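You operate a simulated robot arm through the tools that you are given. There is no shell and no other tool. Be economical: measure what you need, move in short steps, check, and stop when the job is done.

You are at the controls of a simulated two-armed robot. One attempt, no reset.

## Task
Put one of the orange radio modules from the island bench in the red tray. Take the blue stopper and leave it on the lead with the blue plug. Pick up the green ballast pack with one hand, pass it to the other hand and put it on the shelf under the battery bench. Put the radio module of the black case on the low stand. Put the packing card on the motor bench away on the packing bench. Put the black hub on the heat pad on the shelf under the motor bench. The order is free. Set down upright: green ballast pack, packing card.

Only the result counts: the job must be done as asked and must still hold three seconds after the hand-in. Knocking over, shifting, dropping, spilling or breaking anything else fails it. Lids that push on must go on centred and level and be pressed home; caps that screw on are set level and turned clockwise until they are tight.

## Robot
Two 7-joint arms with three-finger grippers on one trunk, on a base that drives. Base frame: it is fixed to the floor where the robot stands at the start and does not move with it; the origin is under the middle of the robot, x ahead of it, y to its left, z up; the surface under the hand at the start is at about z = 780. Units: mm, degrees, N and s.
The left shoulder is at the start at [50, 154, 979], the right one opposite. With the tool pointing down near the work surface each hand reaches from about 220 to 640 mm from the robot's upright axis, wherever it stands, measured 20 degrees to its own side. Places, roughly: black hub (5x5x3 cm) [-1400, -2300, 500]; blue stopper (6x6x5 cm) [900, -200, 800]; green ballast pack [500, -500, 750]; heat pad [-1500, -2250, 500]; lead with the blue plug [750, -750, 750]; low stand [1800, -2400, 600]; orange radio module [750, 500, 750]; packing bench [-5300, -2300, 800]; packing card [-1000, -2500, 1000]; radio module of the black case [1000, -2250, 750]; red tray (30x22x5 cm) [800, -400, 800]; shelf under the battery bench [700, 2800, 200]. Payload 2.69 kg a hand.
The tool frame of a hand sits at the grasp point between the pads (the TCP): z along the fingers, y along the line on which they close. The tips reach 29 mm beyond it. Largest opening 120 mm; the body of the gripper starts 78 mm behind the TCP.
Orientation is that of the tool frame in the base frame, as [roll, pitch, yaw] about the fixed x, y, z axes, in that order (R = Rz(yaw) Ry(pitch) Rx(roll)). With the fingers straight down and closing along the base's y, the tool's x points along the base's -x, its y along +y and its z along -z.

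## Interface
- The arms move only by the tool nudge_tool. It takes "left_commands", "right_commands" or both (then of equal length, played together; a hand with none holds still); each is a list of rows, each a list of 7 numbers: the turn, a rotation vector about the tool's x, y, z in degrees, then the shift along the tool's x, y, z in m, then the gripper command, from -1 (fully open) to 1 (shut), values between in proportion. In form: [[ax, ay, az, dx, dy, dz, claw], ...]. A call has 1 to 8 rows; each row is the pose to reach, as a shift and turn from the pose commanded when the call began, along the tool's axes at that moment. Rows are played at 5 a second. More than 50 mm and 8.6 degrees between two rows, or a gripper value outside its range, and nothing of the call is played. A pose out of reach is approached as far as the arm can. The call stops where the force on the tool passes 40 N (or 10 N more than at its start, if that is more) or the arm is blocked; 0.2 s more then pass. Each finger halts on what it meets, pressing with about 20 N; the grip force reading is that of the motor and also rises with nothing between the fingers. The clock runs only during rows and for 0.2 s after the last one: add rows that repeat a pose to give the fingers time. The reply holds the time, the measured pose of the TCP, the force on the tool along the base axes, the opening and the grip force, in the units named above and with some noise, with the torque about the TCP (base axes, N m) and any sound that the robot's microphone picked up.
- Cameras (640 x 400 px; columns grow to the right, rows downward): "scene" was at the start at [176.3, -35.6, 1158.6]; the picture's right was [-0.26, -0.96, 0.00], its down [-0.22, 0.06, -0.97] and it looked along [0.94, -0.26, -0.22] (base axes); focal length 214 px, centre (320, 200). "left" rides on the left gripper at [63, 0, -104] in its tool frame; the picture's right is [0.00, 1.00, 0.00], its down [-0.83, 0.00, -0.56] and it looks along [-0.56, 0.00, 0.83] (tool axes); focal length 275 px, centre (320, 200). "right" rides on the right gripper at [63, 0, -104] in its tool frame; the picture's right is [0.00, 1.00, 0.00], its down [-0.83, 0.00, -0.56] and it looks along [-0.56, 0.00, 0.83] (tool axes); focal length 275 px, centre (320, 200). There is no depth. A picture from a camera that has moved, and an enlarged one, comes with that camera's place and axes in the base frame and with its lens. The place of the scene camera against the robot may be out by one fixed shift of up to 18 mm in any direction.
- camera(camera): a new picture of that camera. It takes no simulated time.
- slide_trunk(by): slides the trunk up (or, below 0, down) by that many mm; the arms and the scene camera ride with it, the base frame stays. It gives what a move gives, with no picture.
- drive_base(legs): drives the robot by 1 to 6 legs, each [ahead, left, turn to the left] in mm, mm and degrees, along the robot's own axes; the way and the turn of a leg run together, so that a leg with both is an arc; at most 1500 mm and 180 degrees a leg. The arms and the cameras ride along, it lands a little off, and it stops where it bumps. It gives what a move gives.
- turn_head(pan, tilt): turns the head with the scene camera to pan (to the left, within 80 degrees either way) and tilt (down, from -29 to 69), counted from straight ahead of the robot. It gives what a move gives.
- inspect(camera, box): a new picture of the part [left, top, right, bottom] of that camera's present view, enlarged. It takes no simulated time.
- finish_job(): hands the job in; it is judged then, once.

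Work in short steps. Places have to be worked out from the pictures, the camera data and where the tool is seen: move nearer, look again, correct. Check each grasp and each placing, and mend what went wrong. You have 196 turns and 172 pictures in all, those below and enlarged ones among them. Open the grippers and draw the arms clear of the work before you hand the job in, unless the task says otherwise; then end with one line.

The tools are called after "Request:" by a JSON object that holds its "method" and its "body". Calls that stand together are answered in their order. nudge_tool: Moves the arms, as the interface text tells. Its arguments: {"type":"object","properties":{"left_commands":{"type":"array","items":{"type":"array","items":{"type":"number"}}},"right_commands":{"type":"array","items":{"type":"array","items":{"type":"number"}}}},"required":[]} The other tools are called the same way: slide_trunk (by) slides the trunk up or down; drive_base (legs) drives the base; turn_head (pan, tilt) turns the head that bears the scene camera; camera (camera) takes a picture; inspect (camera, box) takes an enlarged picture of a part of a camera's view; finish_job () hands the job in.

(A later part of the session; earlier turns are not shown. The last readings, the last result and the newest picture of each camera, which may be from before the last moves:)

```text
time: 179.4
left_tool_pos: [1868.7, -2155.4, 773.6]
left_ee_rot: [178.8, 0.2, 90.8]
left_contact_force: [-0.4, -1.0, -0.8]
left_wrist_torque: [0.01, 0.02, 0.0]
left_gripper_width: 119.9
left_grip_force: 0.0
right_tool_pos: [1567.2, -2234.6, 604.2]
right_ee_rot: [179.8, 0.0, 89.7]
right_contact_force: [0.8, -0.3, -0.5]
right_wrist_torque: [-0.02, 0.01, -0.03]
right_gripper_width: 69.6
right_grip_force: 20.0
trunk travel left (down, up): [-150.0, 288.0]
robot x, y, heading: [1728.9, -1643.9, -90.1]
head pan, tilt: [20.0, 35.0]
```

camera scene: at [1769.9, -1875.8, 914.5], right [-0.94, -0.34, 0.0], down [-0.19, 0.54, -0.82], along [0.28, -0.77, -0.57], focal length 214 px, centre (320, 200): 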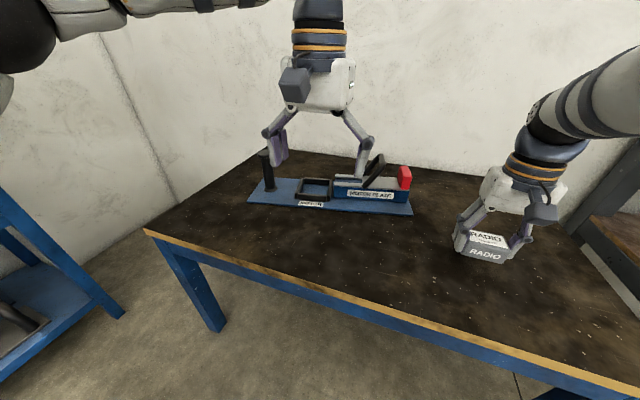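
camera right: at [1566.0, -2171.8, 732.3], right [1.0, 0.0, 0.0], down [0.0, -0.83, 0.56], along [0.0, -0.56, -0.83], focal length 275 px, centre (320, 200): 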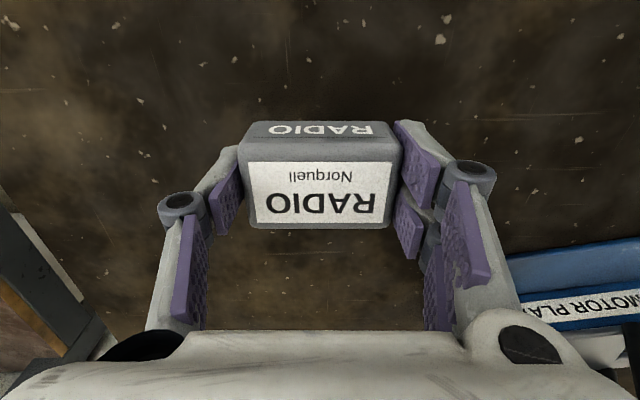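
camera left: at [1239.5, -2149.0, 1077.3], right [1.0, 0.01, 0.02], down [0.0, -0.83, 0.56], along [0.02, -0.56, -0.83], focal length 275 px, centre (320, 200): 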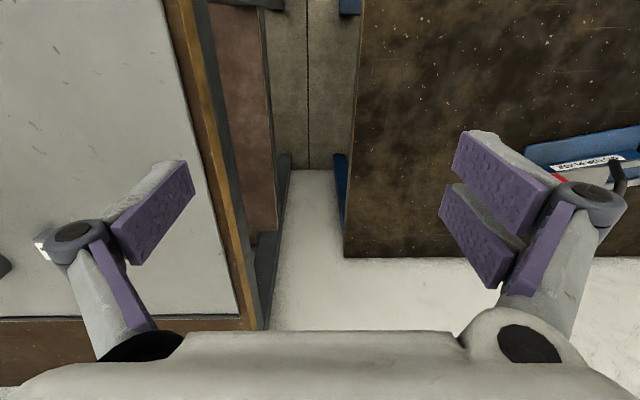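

No contact yet; continuing.

Request:
{"method": "nudge_tool", "body": {"right_commands": [[0, 0, 0, 0, 0, 0.003, 1], [0, 0, 0, 0, 0, 0.006, 1], [0, 0, 0, 0, 0, 0.009, 1], [0, 0, 0, 0, 0, 0.012, 1], [0, 0, 0, 0, 0, 0.015, 1], [0, 0, 0, 0, 0, 0.018, 1]]}}

Request:
{"method": "camera", "body": {"camera": "right"}}

```text
time: 180.8
left_tool_pos: [1867.7, -2155.2, 773.1]
left_ee_rot: [178.7, 0.2, 90.9]
left_contact_force: [-0.7, -1.3, -0.7]
left_wrist_torque: [0.02, -0.01, 0.0]
left_gripper_width: 119.8
left_grip_force: 0.0
right_tool_pos: [1565.6, -2235.9, 586.6]
right_ee_rot: [179.8, 0.0, 89.7]
right_contact_force: [-0.6, 0.2, -0.5]
right_wrist_torque: [0.04, -0.02, 0.01]
right_gripper_width: 69.5
right_grip_force: 20.4
trunk travel left (down, up): [-150.0, 288.0]
robot x, y, heading: [1725.0, -1646.5, -90.1]
head pan, tilt: [20.0, 35.0]
```

```text
85 pictures are left
camera right: at [1566.2, -2172.1, 690.7], right [1.0, 0.0, 0.0], down [0.0, -0.83, 0.56], along [0.0, -0.56, -0.83], focal length 275 px, centre (320, 200)
```

right: 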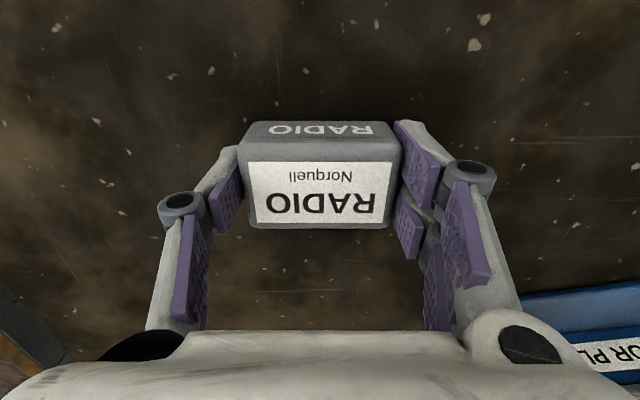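

Parallax puts the surface at z≈548, so contact is near. I continue in 2 mm steps.

Request:
{"method": "nudge_tool", "body": {"right_commands": [[0, 0, 0, 0, 0, 0.002, 1], [0, 0, 0, 0, 0, 0.004, 1], [0, 0, 0, 0, 0, 0.006, 1], [0, 0, 0, 0, 0, 0.008, 1]]}}

```text
time: 181.8
left_tool_pos: [1869.1, -2152.4, 773.9]
left_ee_rot: [178.8, 0.1, 90.8]
left_contact_force: [0.1, -0.5, 0.2]
left_wrist_torque: [-0.01, 0.03, -0.03]
left_gripper_width: 120.1
left_grip_force: 0.0
right_tool_pos: [1566.9, -2235.3, 581.2]
right_ee_rot: [179.9, 0.2, 89.6]
right_contact_force: [-1.9, -1.0, 13.9]
right_wrist_torque: [-0.06, 0.09, 0.01]
right_gripper_width: 69.7
right_grip_force: 20.1
trunk travel left (down, up): [-150.0, 288.0]
robot x, y, heading: [1731.9, -1646.3, -90.5]
head pan, tilt: [20.0, 35.0]
```

Contact at z≈581 (14 N). I release and lift away.

Request:
{"method": "nudge_tool", "body": {"right_commands": [[0, 0, 0, 0, 0, -0.001, 0.4], [0, 0, 0, 0, 0, -0.001, -0.4], [0, 0, 0, 0, 0, -0.001, -1], [0, 0, 0, 0, 0, -0.03, -1], [0, 0, 0, 0, 0, -0.07, -1], [0, 0, 0, 0, 0, -0.11, -1], [0, 0, 0, 0, 0, -0.15, -1]]}}

Request:
{"method": "camera", "body": {"camera": "right"}}

```text
time: 183.4
left_tool_pos: [1869.5, -2154.3, 772.3]
left_ee_rot: [178.7, 0.2, 90.8]
left_contact_force: [0.6, -0.3, 0.7]
left_wrist_torque: [-0.01, 0.02, -0.02]
left_gripper_width: 120.2
left_grip_force: 0.1
right_tool_pos: [1566.1, -2235.0, 730.7]
right_ee_rot: [179.9, 0.0, 89.8]
right_contact_force: [0.0, -0.1, -0.1]
right_wrist_torque: [-0.03, 0.01, -0.02]
right_gripper_width: 120.4
right_grip_force: 0.0
trunk travel left (down, up): [-150.0, 288.0]
robot x, y, heading: [1732.6, -1649.1, -90.1]
head pan, tilt: [20.0, 35.0]
```

```text
84 pictures are left
camera right: at [1566.2, -2171.2, 833.7], right [1.0, 0.0, 0.0], down [0.0, -0.83, 0.56], along [0.0, -0.56, -0.83], focal length 275 px, centre (320, 200)
```

right: 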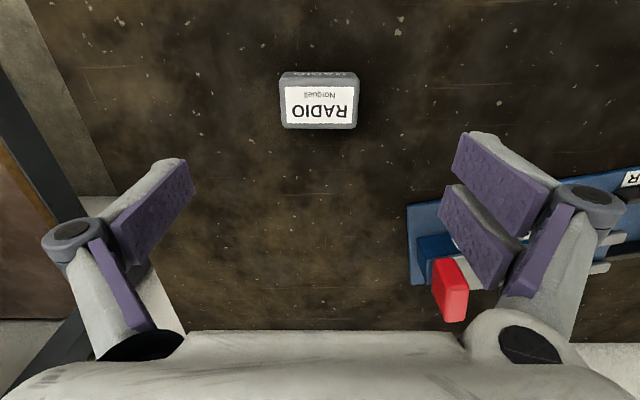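

The radio module stands on the low stand. Now to the motor bench at x≈-1000…-1500: I raise the trunk, back off a bit, and look along the aisle.

Request:
{"method": "slide_trunk", "body": {"by": 200}}

Request:
{"method": "drive_base", "body": {"legs": [[150, 0, 0], [-150, 0, 0], [-150, 0, 0]]}}

Request:
{"method": "turn_head", "body": {"pan": -70, "tilt": 20}}

Request:
{"method": "camera", "body": {"camera": "scene"}}

```text
time: 185.6
left_tool_pos: [1869.4, -2154.6, 971.5]
left_ee_rot: [178.7, 0.1, 90.8]
left_contact_force: [0.0, -0.2, -0.2]
left_wrist_torque: [0.0, 0.03, -0.01]
left_gripper_width: 119.9
left_grip_force: 0.1
right_tool_pos: [1565.9, -2231.5, 950.7]
right_ee_rot: [179.8, 2.1, 89.8]
right_contact_force: [0.0, -1.0, 0.4]
right_wrist_torque: [0.01, 0.0, -0.06]
right_gripper_width: 120.2
right_grip_force: 0.1
trunk travel left (down, up): [-350.0, 88.0]
robot x, y, heading: [1733.5, -1645.5, -90.3]
head pan, tilt: [20.0, 35.0]
```

```text
time: 188.9
left_tool_pos: [1869.7, -2002.7, 973.1]
left_ee_rot: [178.9, 0.3, 91.0]
left_contact_force: [0.7, 0.2, 0.0]
left_wrist_torque: [0.0, -0.01, -0.01]
left_gripper_width: 119.9
left_grip_force: 0.0
right_tool_pos: [1566.7, -2079.0, 950.6]
right_ee_rot: [179.8, 2.1, 89.8]
right_contact_force: [-0.4, -0.1, 0.1]
right_wrist_torque: [-0.05, -0.01, 0.01]
right_gripper_width: 120.0
right_grip_force: 0.1
trunk travel left (down, up): [-350.0, 88.0]
robot x, y, heading: [1729.5, -1490.8, -90.1]
head pan, tilt: [20.0, 35.0]
```

```text
time: 190.5
left_tool_pos: [1870.0, -2003.2, 974.8]
left_ee_rot: [178.9, 0.2, 90.9]
left_contact_force: [0.4, -0.4, -0.6]
left_wrist_torque: [-0.01, 0.02, 0.03]
left_gripper_width: 119.9
left_grip_force: 0.1
right_tool_pos: [1565.8, -2079.3, 950.9]
right_ee_rot: [179.8, 2.3, 89.8]
right_contact_force: [0.3, -0.4, -0.2]
right_wrist_torque: [0.01, 0.03, -0.02]
right_gripper_width: 120.1
right_grip_force: 0.1
trunk travel left (down, up): [-350.0, 88.0]
robot x, y, heading: [1730.2, -1494.0, -90.1]
head pan, tilt: [-70.0, 20.0]
```

```text
83 pictures are left
camera scene: at [1653.1, -1614.4, 1147.0], right [-0.34, 0.94, 0.0], down [0.32, 0.12, -0.94], along [-0.88, -0.32, -0.34], focal length 214 px, centre (320, 200)
```

scene: 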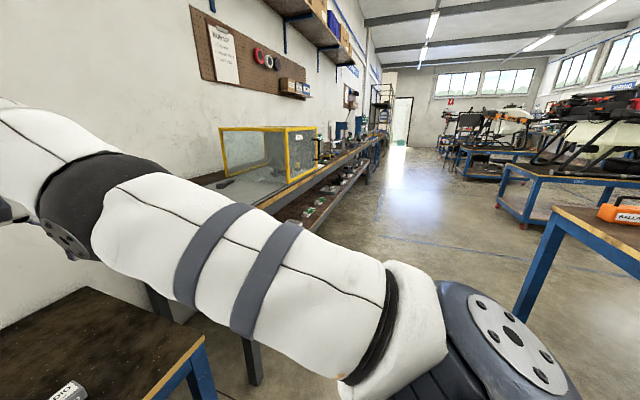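

The aisle to -x is clear. I drive right along it toward the motor bench.

Request:
{"method": "drive_base", "body": {"legs": [[0, -1400, 0], [0, -1200, 0]]}}

Request:
{"method": "turn_head", "body": {"pan": -15, "tilt": 25}}

Request:
{"method": "camera", "body": {"camera": "scene"}}

```text
time: 196.9
left_tool_pos: [1068.6, -2002.2, 972.7]
left_ee_rot: [178.8, 0.2, 91.2]
left_contact_force: [0.3, 0.7, -0.7]
left_wrist_torque: [-0.02, -0.01, 0.01]
left_gripper_width: 120.2
left_grip_force: 0.0
right_tool_pos: [773.8, -2080.8, 950.9]
right_ee_rot: [179.5, 2.2, 91.0]
right_contact_force: [0.7, 0.0, 0.5]
right_wrist_torque: [-0.01, 0.03, 0.01]
right_gripper_width: 119.9
right_grip_force: 0.0
trunk travel left (down, up): [-350.0, 88.0]
robot x, y, heading: [927.8, -1498.0, -89.8]
head pan, tilt: [-70.0, 20.0]
stopped in leg 1: the force on the tool passed its limit at 52 N (the readings are from after the stop); the commanded pose is now the measured one
```

```text
time: 198.1
left_tool_pos: [1068.8, -2002.9, 973.2]
left_ee_rot: [178.8, 0.1, 91.1]
left_contact_force: [0.5, 0.1, -0.1]
left_wrist_torque: [0.04, 0.01, 0.05]
left_gripper_width: 119.8
left_grip_force: 0.0
right_tool_pos: [771.5, -2079.7, 949.2]
right_ee_rot: [179.5, 2.2, 91.0]
right_contact_force: [-0.1, -0.5, 0.5]
right_wrist_torque: [0.02, 0.01, -0.01]
right_gripper_width: 120.1
right_grip_force: 0.0
trunk travel left (down, up): [-350.0, 88.0]
robot x, y, heading: [926.3, -1494.9, -89.7]
head pan, tilt: [-15.0, 25.0]
```

```text
82 pictures are left
camera scene: at [913.5, -1672.3, 1139.0], right [-0.97, 0.25, 0.0], down [0.11, 0.41, -0.91], along [-0.23, -0.88, -0.42], focal length 214 px, centre (320, 200)
```

scene: 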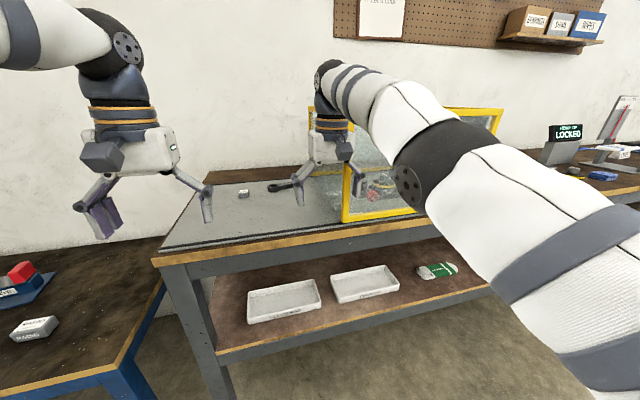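

The right hand bumped the cage: the bench edge is nearer than I thought. I back straight off and examine the cage.

Request:
{"method": "drive_base", "body": {"legs": [[0, 20, 0], [-270, 0, 0]]}}

Request:
{"method": "camera", "body": {"camera": "scene"}}

Request:
{"method": "camera", "body": {"camera": "right"}}

```text
time: 200.5
left_tool_pos: [1086.5, -1731.9, 972.9]
left_ee_rot: [178.9, 0.2, 91.3]
left_contact_force: [-0.3, 0.3, 0.1]
left_wrist_torque: [-0.03, -0.01, -0.02]
left_gripper_width: 119.9
left_grip_force: 0.0
right_tool_pos: [792.0, -1809.9, 950.3]
right_ee_rot: [179.5, 2.2, 90.9]
right_contact_force: [0.1, 0.0, 0.3]
right_wrist_torque: [-0.06, -0.02, -0.01]
right_gripper_width: 120.0
right_grip_force: 0.0
trunk travel left (down, up): [-350.0, 88.0]
robot x, y, heading: [945.9, -1225.8, -89.9]
head pan, tilt: [-15.0, 25.0]
```

```text
81 pictures are left
camera scene: at [932.4, -1402.3, 1139.1], right [-0.97, 0.25, 0.0], down [0.11, 0.41, -0.91], along [-0.23, -0.88, -0.42], focal length 214 px, centre (320, 200)
```

scene: 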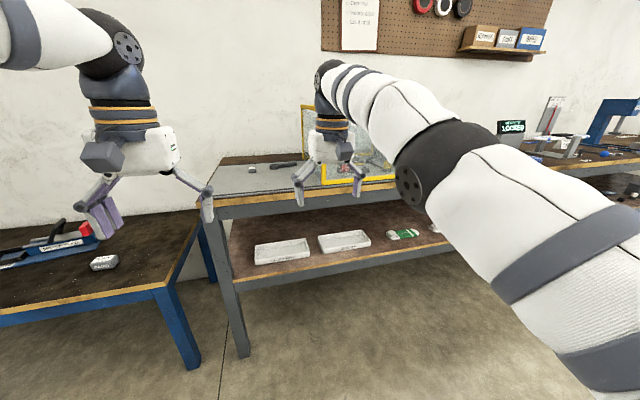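

```text
80 pictures are left
camera right: at [790.0, -1743.6, 1051.7], right [1.0, 0.02, 0.01], down [0.01, -0.81, 0.59], along [0.02, -0.59, -0.81], focal length 275 px, centre (320, 200)
```

right: 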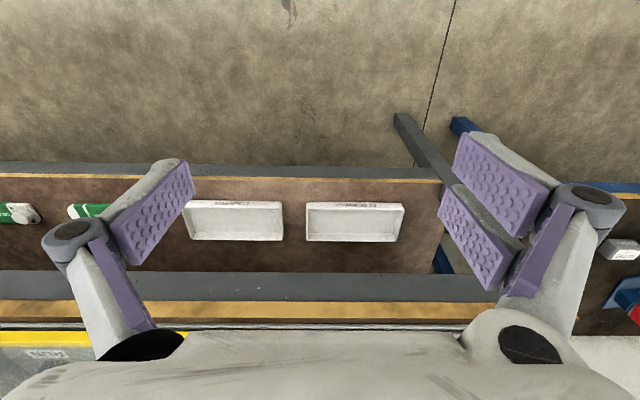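

Comparing the cage corner before ([718, -2119]) and after ([732, -2128]) the bump: no visible shift. I continue along the aisle at this greater distance.

Request:
{"method": "drive_base", "body": {"legs": [[0, -1000, 0], [0, -900, 0]]}}

Request:
{"method": "turn_head", "body": {"pan": 0, "tilt": 20}}

Request:
{"method": "camera", "body": {"camera": "scene"}}

```text
time: 215.4
left_tool_pos: [-810.4, -1745.5, 973.1]
left_ee_rot: [178.8, 0.1, 91.7]
left_contact_force: [0.2, 0.1, -0.7]
left_wrist_torque: [-0.02, -0.04, 0.0]
left_gripper_width: 120.2
left_grip_force: 0.0
right_tool_pos: [-1105.9, -1824.5, 949.8]
right_ee_rot: [179.5, 2.2, 91.4]
right_contact_force: [0.1, -0.5, 0.2]
right_wrist_torque: [-0.03, 0.01, 0.02]
right_gripper_width: 120.0
right_grip_force: 0.1
trunk travel left (down, up): [-350.0, 88.0]
robot x, y, heading: [-954.9, -1237.9, -89.4]
head pan, tilt: [-15.0, 25.0]
```

```text
time: 216.2
left_tool_pos: [-810.9, -1745.2, 973.3]
left_ee_rot: [178.7, 0.1, 91.6]
left_contact_force: [1.1, 0.1, 0.2]
left_wrist_torque: [-0.03, -0.03, 0.0]
left_gripper_width: 119.8
left_grip_force: 0.0
right_tool_pos: [-1105.2, -1826.4, 950.6]
right_ee_rot: [179.6, 2.2, 91.4]
right_contact_force: [-0.7, 0.3, 0.1]
right_wrist_torque: [0.0, 0.0, 0.0]
right_gripper_width: 119.9
right_grip_force: 0.1
trunk travel left (down, up): [-350.0, 88.0]
robot x, y, heading: [-959.8, -1237.8, -89.1]
head pan, tilt: [0.0, 20.0]
```

```text
79 pictures are left
camera scene: at [-944.7, -1420.4, 1147.0], right [-1.0, -0.01, 0.0], down [0.0, 0.34, -0.94], along [0.01, -0.94, -0.34], focal length 214 px, centre (320, 200)
```

scene: 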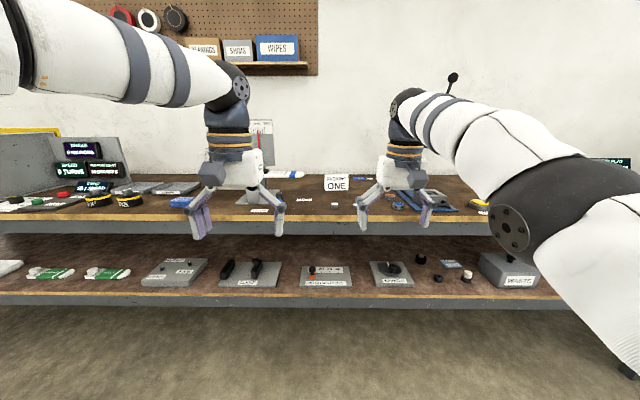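

I zoom in on the card on the bench and the shelf items.

Request:
{"method": "inspect", "body": {"camera": "scene", "box": [260, 130, 480, 240]}}

Request:
{"method": "inspect", "body": {"camera": "scene", "box": [350, 230, 550, 320]}}

```text
2.91 times, centred on (370, 185) of scene
camera zoom: at [-944.7, -1420.4, 1147.0], right [-1.0, -0.01, 0.0], down [0.0, 0.34, -0.94], along [0.01, -0.94, -0.34], focal length 624 px, centre (174, 244)
```

zoom: 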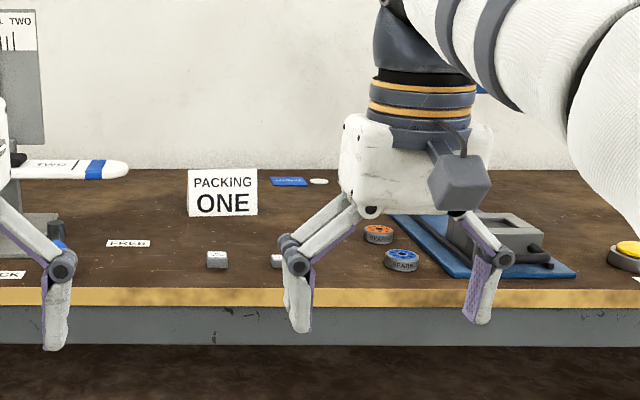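

```text
3.20 times, centred on (450, 275) of scene
camera zoom: at [-944.7, -1420.4, 1147.0], right [-1.0, -0.01, 0.0], down [0.0, 0.34, -0.94], along [0.01, -0.94, -0.34], focal length 686 px, centre (-96, -40)
```

zoom: 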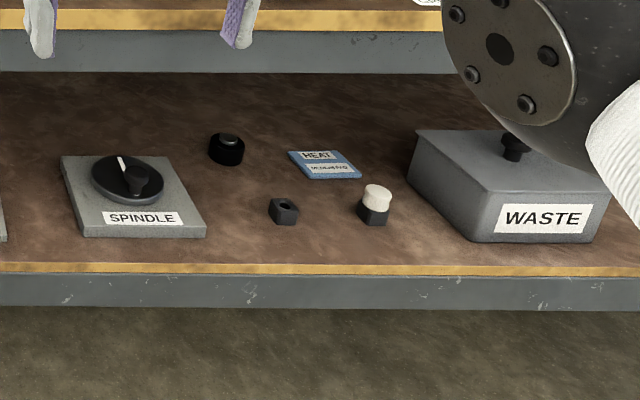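

The tent card PACKING ONE stands on the bench; the round black disc-shaped part (≈5 cm) on the shelf fits the hub, with the blue HEAT pad to its right. I prepare: left hand pitched forward (35° below level), right hand drawn back.

Request:
{"method": "nudge_tool", "body": {"left_commands": [[0, -6.9, 0, -0.01, 0, 0, -1], [0, -13.8, 0, -0.02, 0, 0, -1], [0, -20.7, 0, -0.03, 0, 0, -1], [0, -27.6, 0, -0.04, 0, 0, -1], [0, -34.5, 0, -0.05, 0, 0, -1], [0, -41.4, 0, -0.06, 0, 0, -1], [0, -48.3, 0, -0.07, 0, 0, -1], [0, -55, 0, -0.08, 0, 0, -1]], "right_commands": [[0, -2, 0, 0.03, -0.025, 0, -1], [0, -2, 0, 0.06, -0.05, 0, -1], [0, -2, 0, 0.09, -0.075, 0, -1], [0, -2, 0, 0.12, -0.1, 0, -1], [0, -2, 0, 0.15, -0.125, 0, -1], [0, -2, 0, 0.18, -0.15, 0, -1], [0, -2, 0, 0.21, -0.175, 0, -1], [0, -2, 0, 0.24, -0.19, 0, -1]]}}

Request:
{"method": "slide_trunk", "body": {"by": -340}}

Request:
{"method": "drive_base", "body": {"legs": [[0, -560, 0], [200, 0, 0]]}}

Request:
{"method": "camera", "body": {"camera": "scene"}}

```text
time: 217.9
left_tool_pos: [-809.3, -1825.2, 973.4]
left_ee_rot: [177.8, 55.3, 89.9]
left_contact_force: [-0.2, -0.1, 0.4]
left_wrist_torque: [-0.03, -0.02, -0.01]
left_gripper_width: 119.7
left_grip_force: 0.0
right_tool_pos: [-1318.0, -1597.3, 936.6]
right_ee_rot: [179.3, 4.1, 91.5]
right_contact_force: [-0.1, 0.3, 0.6]
right_wrist_torque: [-0.02, 0.0, -0.01]
right_gripper_width: 119.9
right_grip_force: 0.0
right hand out of reach, approached as far as the arm can: row 4, 5, 6, 7, 8
trunk travel left (down, up): [-350.0, 88.0]
robot x, y, heading: [-957.9, -1238.3, -89.2]
head pan, tilt: [0.0, 20.0]
```

```text
time: 221.3
left_tool_pos: [-807.9, -1825.4, 633.6]
left_ee_rot: [177.8, 55.1, 89.9]
left_contact_force: [-0.5, -0.1, -0.5]
left_wrist_torque: [0.0, 0.01, 0.03]
left_gripper_width: 120.1
left_grip_force: 0.2
right_tool_pos: [-1317.3, -1640.4, 485.4]
right_ee_rot: [179.1, -17.5, 91.4]
right_contact_force: [-0.5, -0.3, 0.1]
right_wrist_torque: [-0.01, 0.03, 0.04]
right_gripper_width: 119.9
right_grip_force: 0.1
trunk travel left (down, up): [-10.0, 428.0]
robot x, y, heading: [-956.3, -1237.4, -89.4]
head pan, tilt: [0.0, 20.0]
```

```text
time: 227.3
left_tool_pos: [-1366.8, -2031.9, 633.4]
left_ee_rot: [177.9, 55.1, 89.9]
left_contact_force: [0.0, 0.2, -0.4]
left_wrist_torque: [0.02, 0.01, -0.03]
left_gripper_width: 119.8
left_grip_force: 0.1
right_tool_pos: [-1875.0, -1845.5, 486.1]
right_ee_rot: [179.0, -17.6, 91.3]
right_contact_force: [-0.1, 0.1, 0.0]
right_wrist_torque: [0.01, 0.01, -0.02]
right_gripper_width: 120.1
right_grip_force: 0.1
trunk travel left (down, up): [-10.0, 428.0]
robot x, y, heading: [-1511.2, -1446.9, -89.5]
head pan, tilt: [0.0, 20.0]
```

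```text
76 pictures are left
camera scene: at [-1500.3, -1732.6, 790.2], right [-1.0, -0.01, 0.0], down [0.0, 0.34, -0.94], along [0.01, -0.94, -0.34], focal length 214 px, centre (320, 200)
```

scene: 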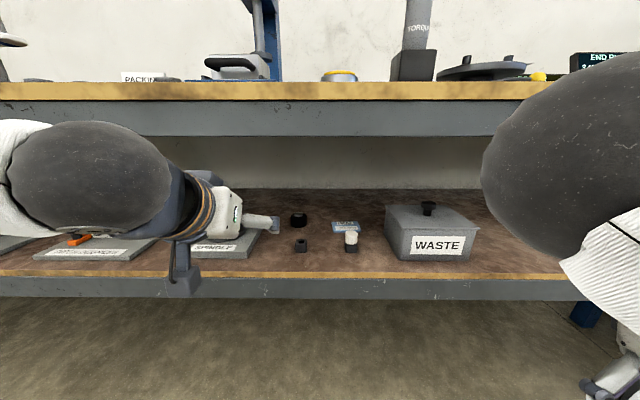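

The hub, nut, heat pad and capped part are all in view. I take the left wrist view and zoom.

Request:
{"method": "camera", "body": {"camera": "left"}}

Request:
{"method": "inspect", "body": {"camera": "scene", "box": [180, 180, 400, 290]}}

```text
75 pictures are left
camera left: at [-1369.7, -1910.2, 641.2], right [1.0, 0.02, 0.03], down [-0.02, -0.02, 1.0], along [0.02, -1.0, -0.02], focal length 275 px, centre (320, 200)
```

left: 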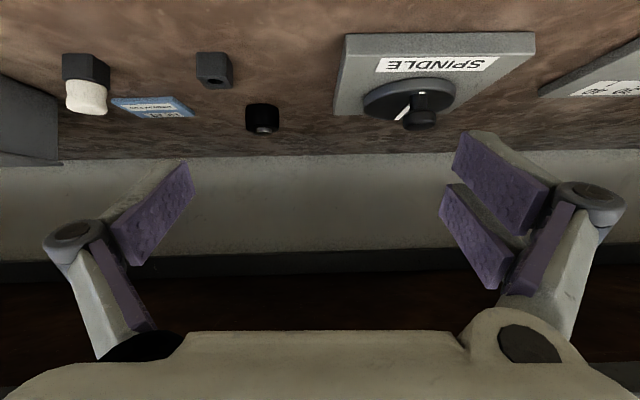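

```text
2.91 times, centred on (290, 235) of scene
camera zoom: at [-1500.3, -1732.6, 790.2], right [-1.0, -0.01, 0.0], down [0.0, 0.34, -0.94], along [0.01, -0.94, -0.34], focal length 624 px, centre (407, 98)
```

zoom: 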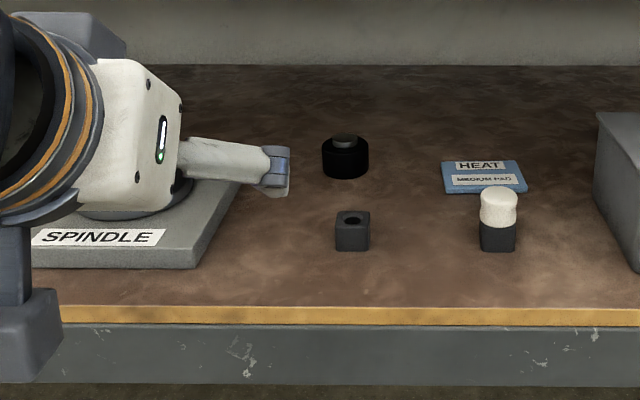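

I yaw the left hand 15° to the right, so that its underside passes between the neighbours, and take a second view for stereo.

Request:
{"method": "nudge_tool", "body": {"left_commands": [[6.2, 0, 4.3, 0, 0, 0, -1], [12.3, 0, 8.6, 0, 0, 0, -1], [12.3, 0, 8.6, 0, 0, 0, -1]]}}

Request:
{"method": "drive_base", "body": {"legs": [[120, 0, 0]]}}

Request:
{"method": "camera", "body": {"camera": "left"}}

Request:
{"method": "camera", "body": {"camera": "scene"}}

```text
time: 228.1
left_tool_pos: [-1367.9, -2031.6, 633.1]
left_ee_rot: [177.9, 54.8, 74.7]
left_contact_force: [0.0, -0.5, 0.2]
left_wrist_torque: [-0.03, -0.02, 0.03]
left_gripper_width: 119.9
left_grip_force: 0.1
right_tool_pos: [-1875.3, -1846.1, 486.1]
right_ee_rot: [179.0, -17.6, 91.3]
right_contact_force: [0.4, 0.1, -0.4]
right_wrist_torque: [-0.01, 0.0, -0.01]
right_gripper_width: 120.3
right_grip_force: 0.1
trunk travel left (down, up): [-10.0, 428.0]
robot x, y, heading: [-1514.5, -1441.6, -89.2]
head pan, tilt: [0.0, 20.0]
```

```text
time: 229.3
left_tool_pos: [-1366.4, -2149.7, 633.3]
left_ee_rot: [177.9, 54.7, 74.8]
left_contact_force: [-0.1, -1.1, 0.0]
left_wrist_torque: [0.03, -0.01, 0.02]
left_gripper_width: 120.2
left_grip_force: 0.0
right_tool_pos: [-1874.8, -1964.4, 485.5]
right_ee_rot: [179.1, -17.5, 91.2]
right_contact_force: [-0.8, 0.5, -0.5]
right_wrist_torque: [-0.01, -0.03, 0.0]
right_gripper_width: 120.0
right_grip_force: 0.0
trunk travel left (down, up): [-10.0, 428.0]
robot x, y, heading: [-1510.3, -1562.3, -89.1]
head pan, tilt: [0.0, 20.0]
```

```text
73 pictures are left
camera left: at [-1336.9, -2032.2, 641.9], right [0.97, -0.24, 0.02], down [-0.03, -0.02, 1.0], along [-0.23, -0.97, -0.02], focal length 275 px, centre (320, 200)
```

left: 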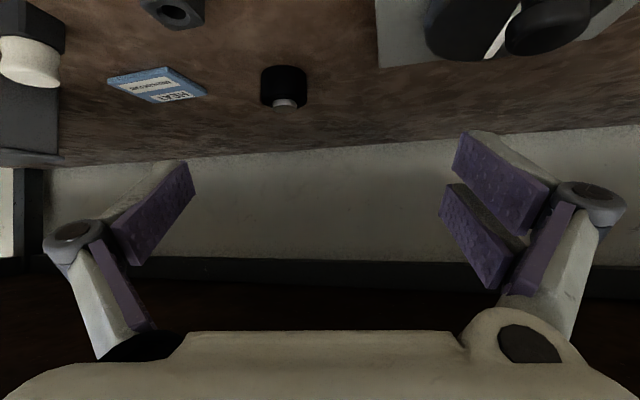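

```text
72 pictures are left
camera scene: at [-1499.0, -1851.1, 790.2], right [-1.0, -0.01, 0.0], down [0.0, 0.34, -0.94], along [0.01, -0.94, -0.34], focal length 214 px, centre (320, 200)
```

scene: 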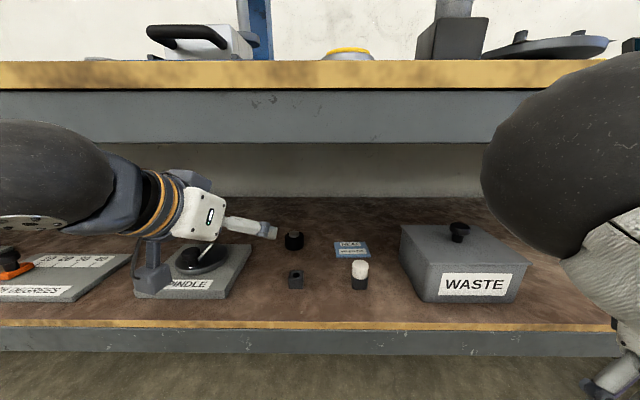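

Stereo gives the hub centre ≈[-1442, -2310, 511], the pad ≈[-1597, -2303, 492], nut ≈[-1477, -2209]. I extend the left hand to a standoff 120 mm before the hub and check the elbow against the bench rail.

Request:
{"method": "nudge_tool", "body": {"left_commands": [[0, 0, 0, -0.003, -0.011, 0.029, -0.5], [0, 0, 0, -0.006, -0.022, 0.058, -0.5], [0, 0, 0, -0.009, -0.032, 0.087, -0.5], [0, 0, 0, -0.009, -0.032, 0.087, -0.5]]}}

Request:
{"method": "camera", "body": {"camera": "scene"}}

Request:
{"method": "camera", "body": {"camera": "left"}}

```text
time: 230.3
left_tool_pos: [-1412.8, -2216.4, 589.8]
left_ee_rot: [177.8, 54.9, 74.8]
left_contact_force: [-0.1, 0.6, 0.2]
left_wrist_torque: [0.02, -0.03, -0.01]
left_gripper_width: 89.9
left_grip_force: 0.1
right_tool_pos: [-1874.1, -1964.1, 485.9]
right_ee_rot: [179.1, -17.6, 91.3]
right_contact_force: [-0.2, -0.8, 0.0]
right_wrist_torque: [-0.01, -0.01, 0.01]
right_gripper_width: 119.9
right_grip_force: 0.0
trunk travel left (down, up): [-10.0, 428.0]
robot x, y, heading: [-1512.7, -1563.0, -89.4]
head pan, tilt: [0.0, 20.0]
```

```text
71 pictures are left
camera scene: at [-1499.0, -1851.2, 790.1], right [-1.0, -0.01, 0.0], down [0.0, 0.34, -0.94], along [0.01, -0.94, -0.34], focal length 214 px, centre (320, 200)
```

scene: 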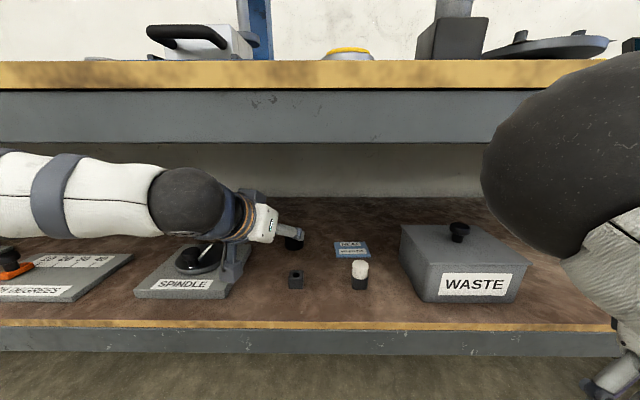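

```text
70 pictures are left
camera left: at [-1385.0, -2099.0, 598.6], right [0.97, -0.24, 0.03], down [-0.03, -0.02, 1.0], along [-0.23, -0.97, -0.02], focal length 275 px, centre (320, 200)
```

left: 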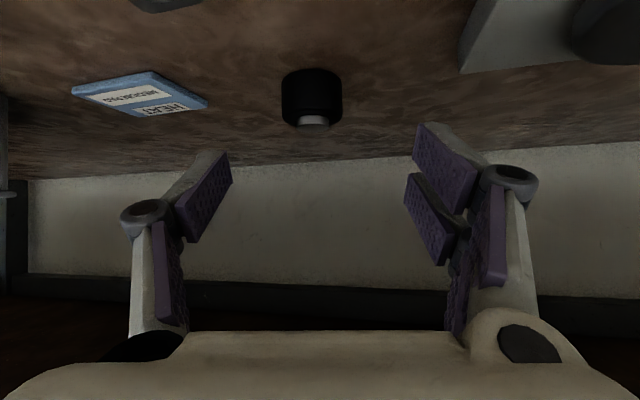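

The forearm passes well under the rail and the hub is centred ahead. I slide in along the fingers to the hub.

Request:
{"method": "nudge_tool", "body": {"left_commands": [[0, 0, 0, 0, -0.001, 0.035, -0.5], [0, 0, 0, 0, -0.001, 0.07, -0.5], [0, 0, 0, 0, -0.001, 0.095, -0.5], [0, 0, 0, 0, -0.001, 0.11, -0.5], [0, 0, 0, 0, -0.001, 0.11, -0.5]]}}

Request:
{"method": "camera", "body": {"camera": "left"}}

Request:
{"method": "inspect", "body": {"camera": "scene", "box": [200, 190, 400, 310]}}

```text
time: 231.5
left_tool_pos: [-1433.8, -2304.8, 528.1]
left_ee_rot: [177.8, 55.0, 74.8]
left_contact_force: [1.2, 0.2, 9.6]
left_wrist_torque: [-0.16, -0.49, 0.05]
left_gripper_width: 93.9
left_grip_force: 2.4
right_tool_pos: [-1875.9, -1963.9, 486.2]
right_ee_rot: [179.1, -17.4, 91.3]
right_contact_force: [-0.4, 0.2, 0.8]
right_wrist_torque: [0.03, 0.02, 0.04]
right_gripper_width: 120.2
right_grip_force: 0.2
trunk travel left (down, up): [-10.0, 428.0]
robot x, y, heading: [-1514.5, -1563.5, -89.3]
head pan, tilt: [0.0, 20.0]
```

```text
69 pictures are left
camera left: at [-1405.1, -2187.1, 536.1], right [0.97, -0.24, 0.03], down [-0.03, -0.01, 1.0], along [-0.23, -0.97, -0.02], focal length 275 px, centre (320, 200)
```

left: 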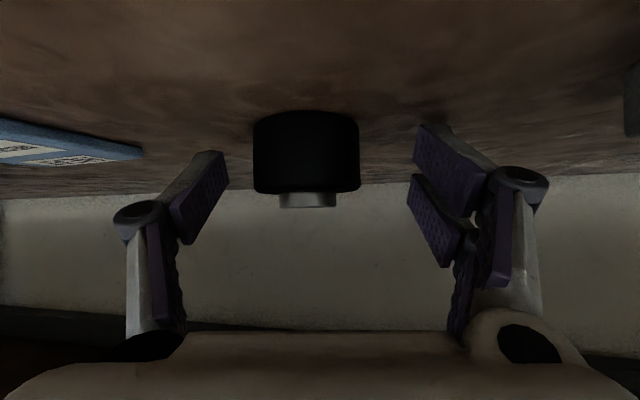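

```text
3.20 times, centred on (300, 250) of scene
camera zoom: at [-1499.1, -1850.5, 790.4], right [-1.0, -0.01, 0.0], down [0.0, 0.34, -0.94], along [0.01, -0.94, -0.34], focal length 686 px, centre (384, 40)
```

zoom: 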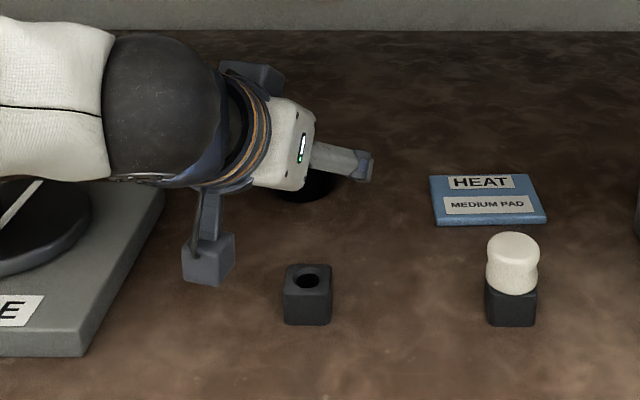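

The fingertips touch the shelf (so it's at z≈503). I raise 3 mm, correct ~6 mm sideways, and close on the hub.

Request:
{"method": "nudge_tool", "body": {"left_commands": [[0, 0, 0, -0.006, 0, 0, -0.5], [0, 0, 0, -0.0075, -0.0055, 0.004, -0.5], [0, 0, 0, -0.0075, -0.0055, 0.004, 0], [0, 0, 0, -0.0075, -0.0055, 0.004, 0.5], [0, 0, 0, -0.0075, -0.0055, 0.004, 1], [0, 0, 0, -0.0075, -0.0055, 0.004, 1]]}}

Request:
{"method": "camera", "body": {"camera": "left"}}

```text
time: 232.9
left_tool_pos: [-1439.9, -2310.0, 533.0]
left_ee_rot: [177.8, 55.1, 74.7]
left_contact_force: [6.2, -5.6, 21.6]
left_wrist_torque: [-0.26, -0.53, 0.02]
left_gripper_width: 45.6
left_grip_force: 20.3
right_tool_pos: [-1873.0, -1963.5, 486.8]
right_ee_rot: [179.0, -17.5, 91.3]
right_contact_force: [-0.1, 0.0, 0.9]
right_wrist_torque: [0.01, -0.01, 0.01]
right_gripper_width: 119.9
right_grip_force: 0.0
trunk travel left (down, up): [-10.0, 428.0]
robot x, y, heading: [-1511.6, -1564.7, -89.3]
head pan, tilt: [0.0, 20.0]
```

```text
67 pictures are left
camera left: at [-1412.3, -2192.9, 541.2], right [0.97, -0.23, 0.03], down [-0.03, -0.01, 1.0], along [-0.23, -0.97, -0.02], focal length 275 px, centre (320, 200)
```

left: 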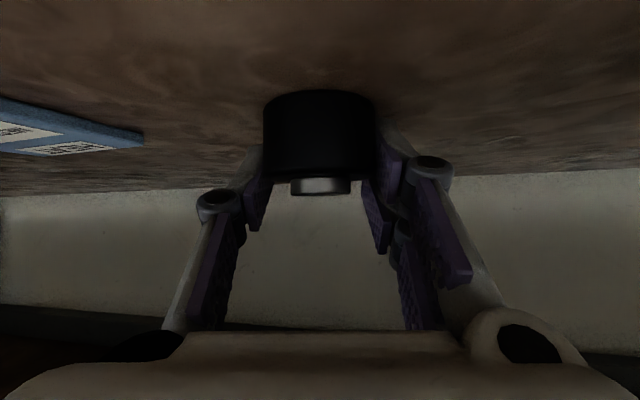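

Hub gripped at 45.6 mm. I lift it straight up 45 mm.

Request:
{"method": "nudge_tool", "body": {"left_commands": [[0, 0, 0, -0.0065, 0, -0.0046, 1], [0, 0, 0, -0.0165, 0, -0.0115, 1], [0, 0, 0, -0.0265, 0, -0.0187, 1], [0, 0, 0, -0.037, 0, -0.026, 1], [0, 0, 0, -0.037, 0, -0.026, 1]]}}

Request:
{"method": "camera", "body": {"camera": "left"}}

Request:
{"method": "inspect", "body": {"camera": "scene", "box": [200, 190, 400, 310]}}

```text
time: 234.1
left_tool_pos: [-1442.4, -2311.0, 575.8]
left_ee_rot: [177.9, 54.8, 74.8]
left_contact_force: [-0.9, -0.3, -1.9]
left_wrist_torque: [-0.01, 0.02, -0.01]
left_gripper_width: 45.3
left_grip_force: 19.8
right_tool_pos: [-1873.1, -1963.8, 485.9]
right_ee_rot: [179.1, -17.6, 91.4]
right_contact_force: [0.2, -0.8, -0.3]
right_wrist_torque: [0.01, 0.03, 0.01]
right_gripper_width: 120.0
right_grip_force: 0.1
trunk travel left (down, up): [-10.0, 428.0]
robot x, y, heading: [-1514.8, -1566.0, -89.4]
head pan, tilt: [0.0, 20.0]
```

```text
66 pictures are left
camera left: at [-1413.7, -2192.6, 583.9], right [0.97, -0.24, 0.02], down [-0.03, -0.02, 1.0], along [-0.23, -0.97, -0.02], focal length 275 px, centre (320, 200)
```

left: 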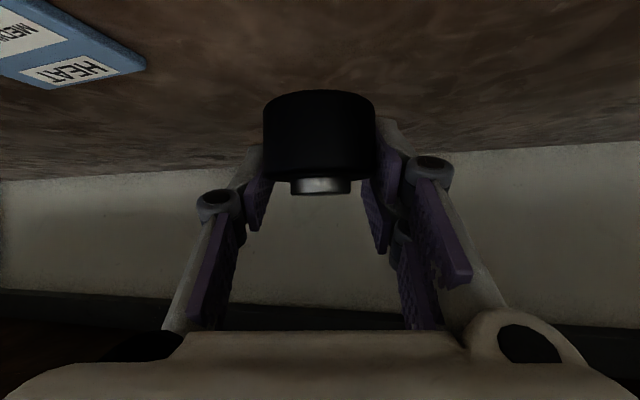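

```text
3.20 times, centred on (300, 250) of scene
camera zoom: at [-1499.0, -1851.3, 790.1], right [-1.0, -0.01, 0.0], down [0.0, 0.34, -0.94], along [0.01, -0.94, -0.34], focal length 686 px, centre (384, 40)
```

zoom: 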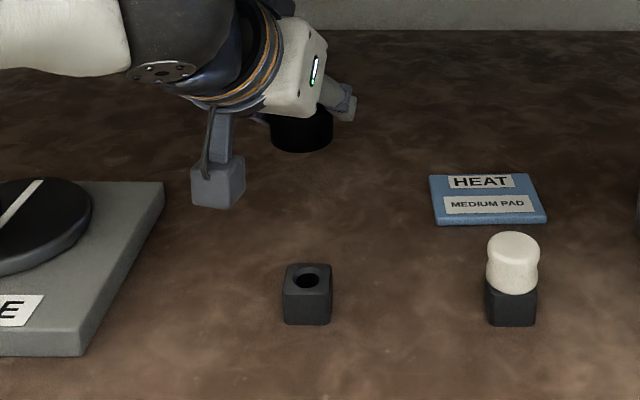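

The hub hangs level, bottom ~30 mm below the TCP. Pad centre is about [-1580, -2286]; I shift over there at this height and check.

Request:
{"method": "nudge_tool", "body": {"left_commands": [[0, 0, 0, -0.0019, -0.035, 0.0027, 1], [0, 0, 0, -0.0038, -0.07, 0.0054, 1], [0, 0, 0, -0.0057, -0.105, 0.0082, 1], [0, 0, 0, -0.0076, -0.1395, 0.0109, 1], [0, 0, 0, -0.0076, -0.1395, 0.0109, 1]]}}

Request:
{"method": "camera", "body": {"camera": "left"}}

Request:
{"method": "inspect", "body": {"camera": "scene", "box": [260, 190, 420, 290]}}

```text
time: 235.3
left_tool_pos: [-1580.9, -2290.5, 572.8]
left_ee_rot: [178.0, 54.8, 74.9]
left_contact_force: [-0.1, -0.2, -1.3]
left_wrist_torque: [0.05, 0.01, -0.03]
left_gripper_width: 45.4
left_grip_force: 19.9
right_tool_pos: [-1872.7, -1964.7, 486.2]
right_ee_rot: [179.0, -17.5, 91.3]
right_contact_force: [-0.3, -0.9, 0.5]
right_wrist_torque: [-0.02, -0.04, -0.02]
right_gripper_width: 120.3
right_grip_force: 0.1
trunk travel left (down, up): [-10.0, 428.0]
robot x, y, heading: [-1509.9, -1564.9, -89.5]
head pan, tilt: [0.0, 20.0]
```

```text
64 pictures are left
camera left: at [-1552.8, -2173.0, 581.0], right [0.97, -0.23, 0.02], down [-0.03, -0.02, 1.0], along [-0.23, -0.97, -0.02], focal length 275 px, centre (320, 200)
```

left: 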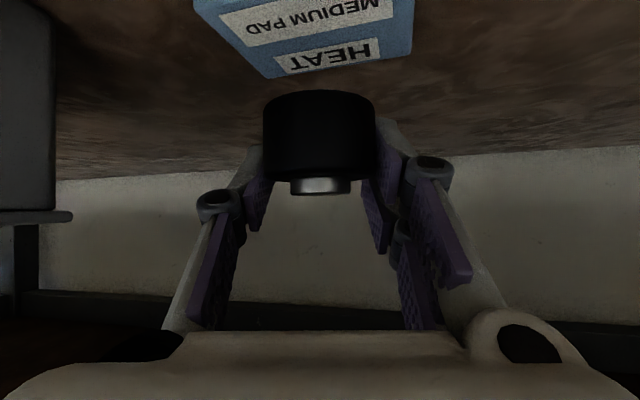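

```text
4.00 times, centred on (340, 240) of scene
camera zoom: at [-1499.0, -1851.3, 790.1], right [-1.0, -0.01, 0.0], down [0.0, 0.34, -0.94], along [0.01, -0.94, -0.34], focal length 858 px, centre (240, 40)
```

zoom: 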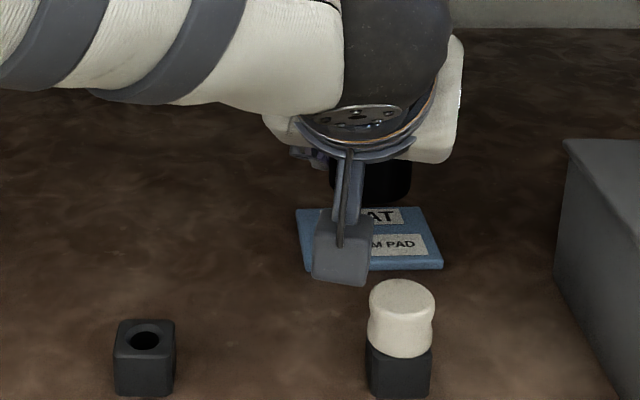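

The hub is centred over the pad in both views. I lower it 28 mm, then by small steps to contact.

Request:
{"method": "nudge_tool", "body": {"left_commands": [[0, 0, 0, 0.012, 0, 0.0085, 1], [0, 0, 0, 0.0229, 0, 0.0161, 1], [0, 0, 0, 0.0245, 0, 0.0173, 1], [0, 0, 0, 0.0262, 0, 0.0184, 1], [0, 0, 0, 0.0278, 0, 0.0196, 1]]}}

Request:
{"method": "camera", "body": {"camera": "left"}}

```text
time: 236.5
left_tool_pos: [-1579.6, -2290.9, 540.8]
left_ee_rot: [178.0, 55.0, 74.8]
left_contact_force: [-1.2, 0.7, 6.5]
left_wrist_torque: [-0.1, 0.07, -0.02]
left_gripper_width: 45.7
left_grip_force: 20.3
right_tool_pos: [-1873.8, -1963.4, 486.2]
right_ee_rot: [179.1, -17.4, 91.2]
right_contact_force: [-0.1, -0.6, -0.4]
right_wrist_torque: [0.04, 0.01, 0.02]
right_gripper_width: 120.0
right_grip_force: 0.1
trunk travel left (down, up): [-10.0, 428.0]
robot x, y, heading: [-1513.7, -1566.1, -89.2]
head pan, tilt: [0.0, 20.0]
```

```text
62 pictures are left
camera left: at [-1551.6, -2173.1, 548.5], right [0.97, -0.24, 0.03], down [-0.03, -0.02, 1.0], along [-0.23, -0.97, -0.02], focal length 275 px, centre (320, 200)
```

left: 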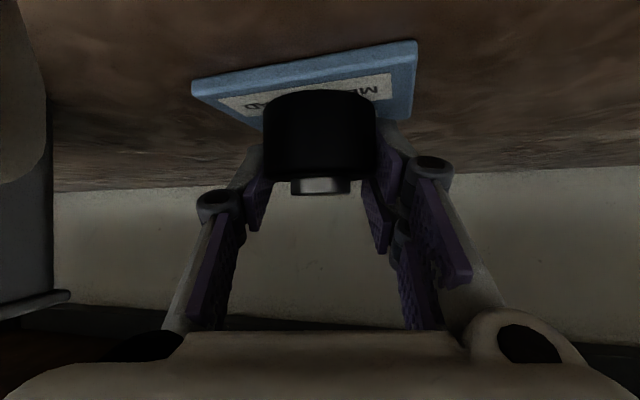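

Contact on the pad (6.5 N), hub well inside its outline. I open and draw back along the finger direction.

Request:
{"method": "nudge_tool", "body": {"left_commands": [[0, 0, 0, 0, 0, 0, 0.1], [0, 0, 0, 0, 0, 0, -0.2], [0, 0, 0, 0, 0, 0, -0.5], [0, 0, 0, 0, 0, 0, -0.5], [0, 0, 0, 0, 0, -0.03, -0.5], [0, 0, 0, 0, 0, -0.07, -0.5], [0, 0, 0, 0, 0, -0.11, -0.5], [0, 0, 0, 0, 0, -0.13, -0.5]]}}

Request:
{"method": "camera", "body": {"camera": "left"}}

Request:
{"method": "inspect", "body": {"camera": "scene", "box": [260, 190, 420, 290]}}

```text
time: 238.3
left_tool_pos: [-1556.3, -2186.3, 614.3]
left_ee_rot: [177.8, 54.8, 74.8]
left_contact_force: [-0.3, 0.4, 0.1]
left_wrist_torque: [0.03, -0.03, -0.02]
left_gripper_width: 89.8
left_grip_force: 0.0
right_tool_pos: [-1874.9, -1963.1, 486.0]
right_ee_rot: [179.0, -17.5, 91.3]
right_contact_force: [0.0, -0.2, 0.0]
right_wrist_torque: [0.01, 0.01, 0.01]
right_gripper_width: 120.2
right_grip_force: 0.0
trunk travel left (down, up): [-10.0, 428.0]
robot x, y, heading: [-1512.6, -1562.3, -89.5]
head pan, tilt: [0.0, 20.0]
```

```text
61 pictures are left
camera left: at [-1528.4, -2069.0, 622.4], right [0.97, -0.23, 0.03], down [-0.03, -0.02, 1.0], along [-0.23, -0.97, -0.02], focal length 275 px, centre (320, 200)
```

left: 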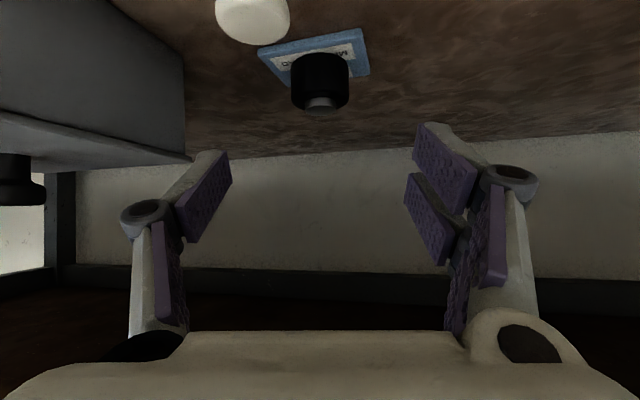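

```text
4.00 times, centred on (340, 240) of scene
camera zoom: at [-1499.0, -1851.2, 790.1], right [-1.0, -0.01, 0.0], down [0.0, 0.34, -0.94], along [0.01, -0.94, -0.34], focal length 858 px, centre (240, 40)
```

zoom: 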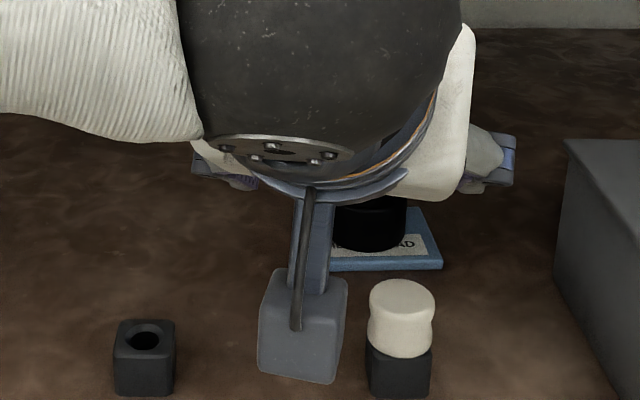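

Hub stands on the heat pad. I back the robot out, raise the trunk and look at the result and the card.

Request:
{"method": "drive_base", "body": {"legs": [[-400, 0, 0]]}}

Request:
{"method": "inspect", "body": {"camera": "scene", "box": [260, 180, 420, 280]}}

Request:
{"method": "slide_trunk", "body": {"by": 340}}

```text
time: 240.8
left_tool_pos: [-1560.6, -1787.2, 613.9]
left_ee_rot: [177.9, 54.8, 74.9]
left_contact_force: [-0.2, -0.2, -0.9]
left_wrist_torque: [-0.04, 0.0, -0.01]
left_gripper_width: 89.9
left_grip_force: 0.0
right_tool_pos: [-1878.7, -1564.6, 487.0]
right_ee_rot: [179.1, -17.5, 91.4]
right_contact_force: [-0.9, -0.2, -0.7]
right_wrist_torque: [-0.03, 0.01, -0.03]
right_gripper_width: 120.2
right_grip_force: 0.0
trunk travel left (down, up): [-10.0, 428.0]
robot x, y, heading: [-1516.7, -1160.8, -89.5]
head pan, tilt: [0.0, 20.0]
```

```text
4.00 times, centred on (340, 230) of scene
camera zoom: at [-1503.1, -1451.4, 790.1], right [-1.0, -0.01, 0.0], down [0.0, 0.34, -0.94], along [0.01, -0.94, -0.34], focal length 858 px, centre (240, 80)
```

zoom: 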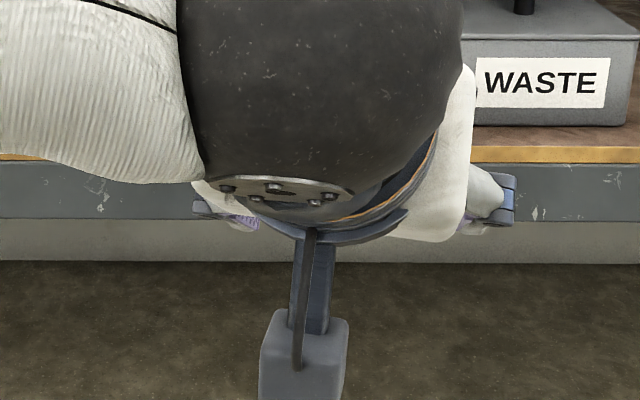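

```text
time: 244.1
left_tool_pos: [-1561.6, -1788.0, 953.4]
left_ee_rot: [177.9, 54.8, 74.9]
left_contact_force: [-0.2, -0.2, -0.6]
left_wrist_torque: [0.03, 0.01, 0.02]
left_gripper_width: 90.1
left_grip_force: 0.1
right_tool_pos: [-1878.4, -1564.9, 826.6]
right_ee_rot: [179.0, -17.6, 91.4]
right_contact_force: [-0.4, 0.2, 0.2]
right_wrist_torque: [0.0, -0.01, -0.02]
right_gripper_width: 120.2
right_grip_force: 0.0
trunk travel left (down, up): [-350.0, 88.0]
robot x, y, heading: [-1516.1, -1165.6, -89.3]
head pan, tilt: [0.0, 20.0]
```

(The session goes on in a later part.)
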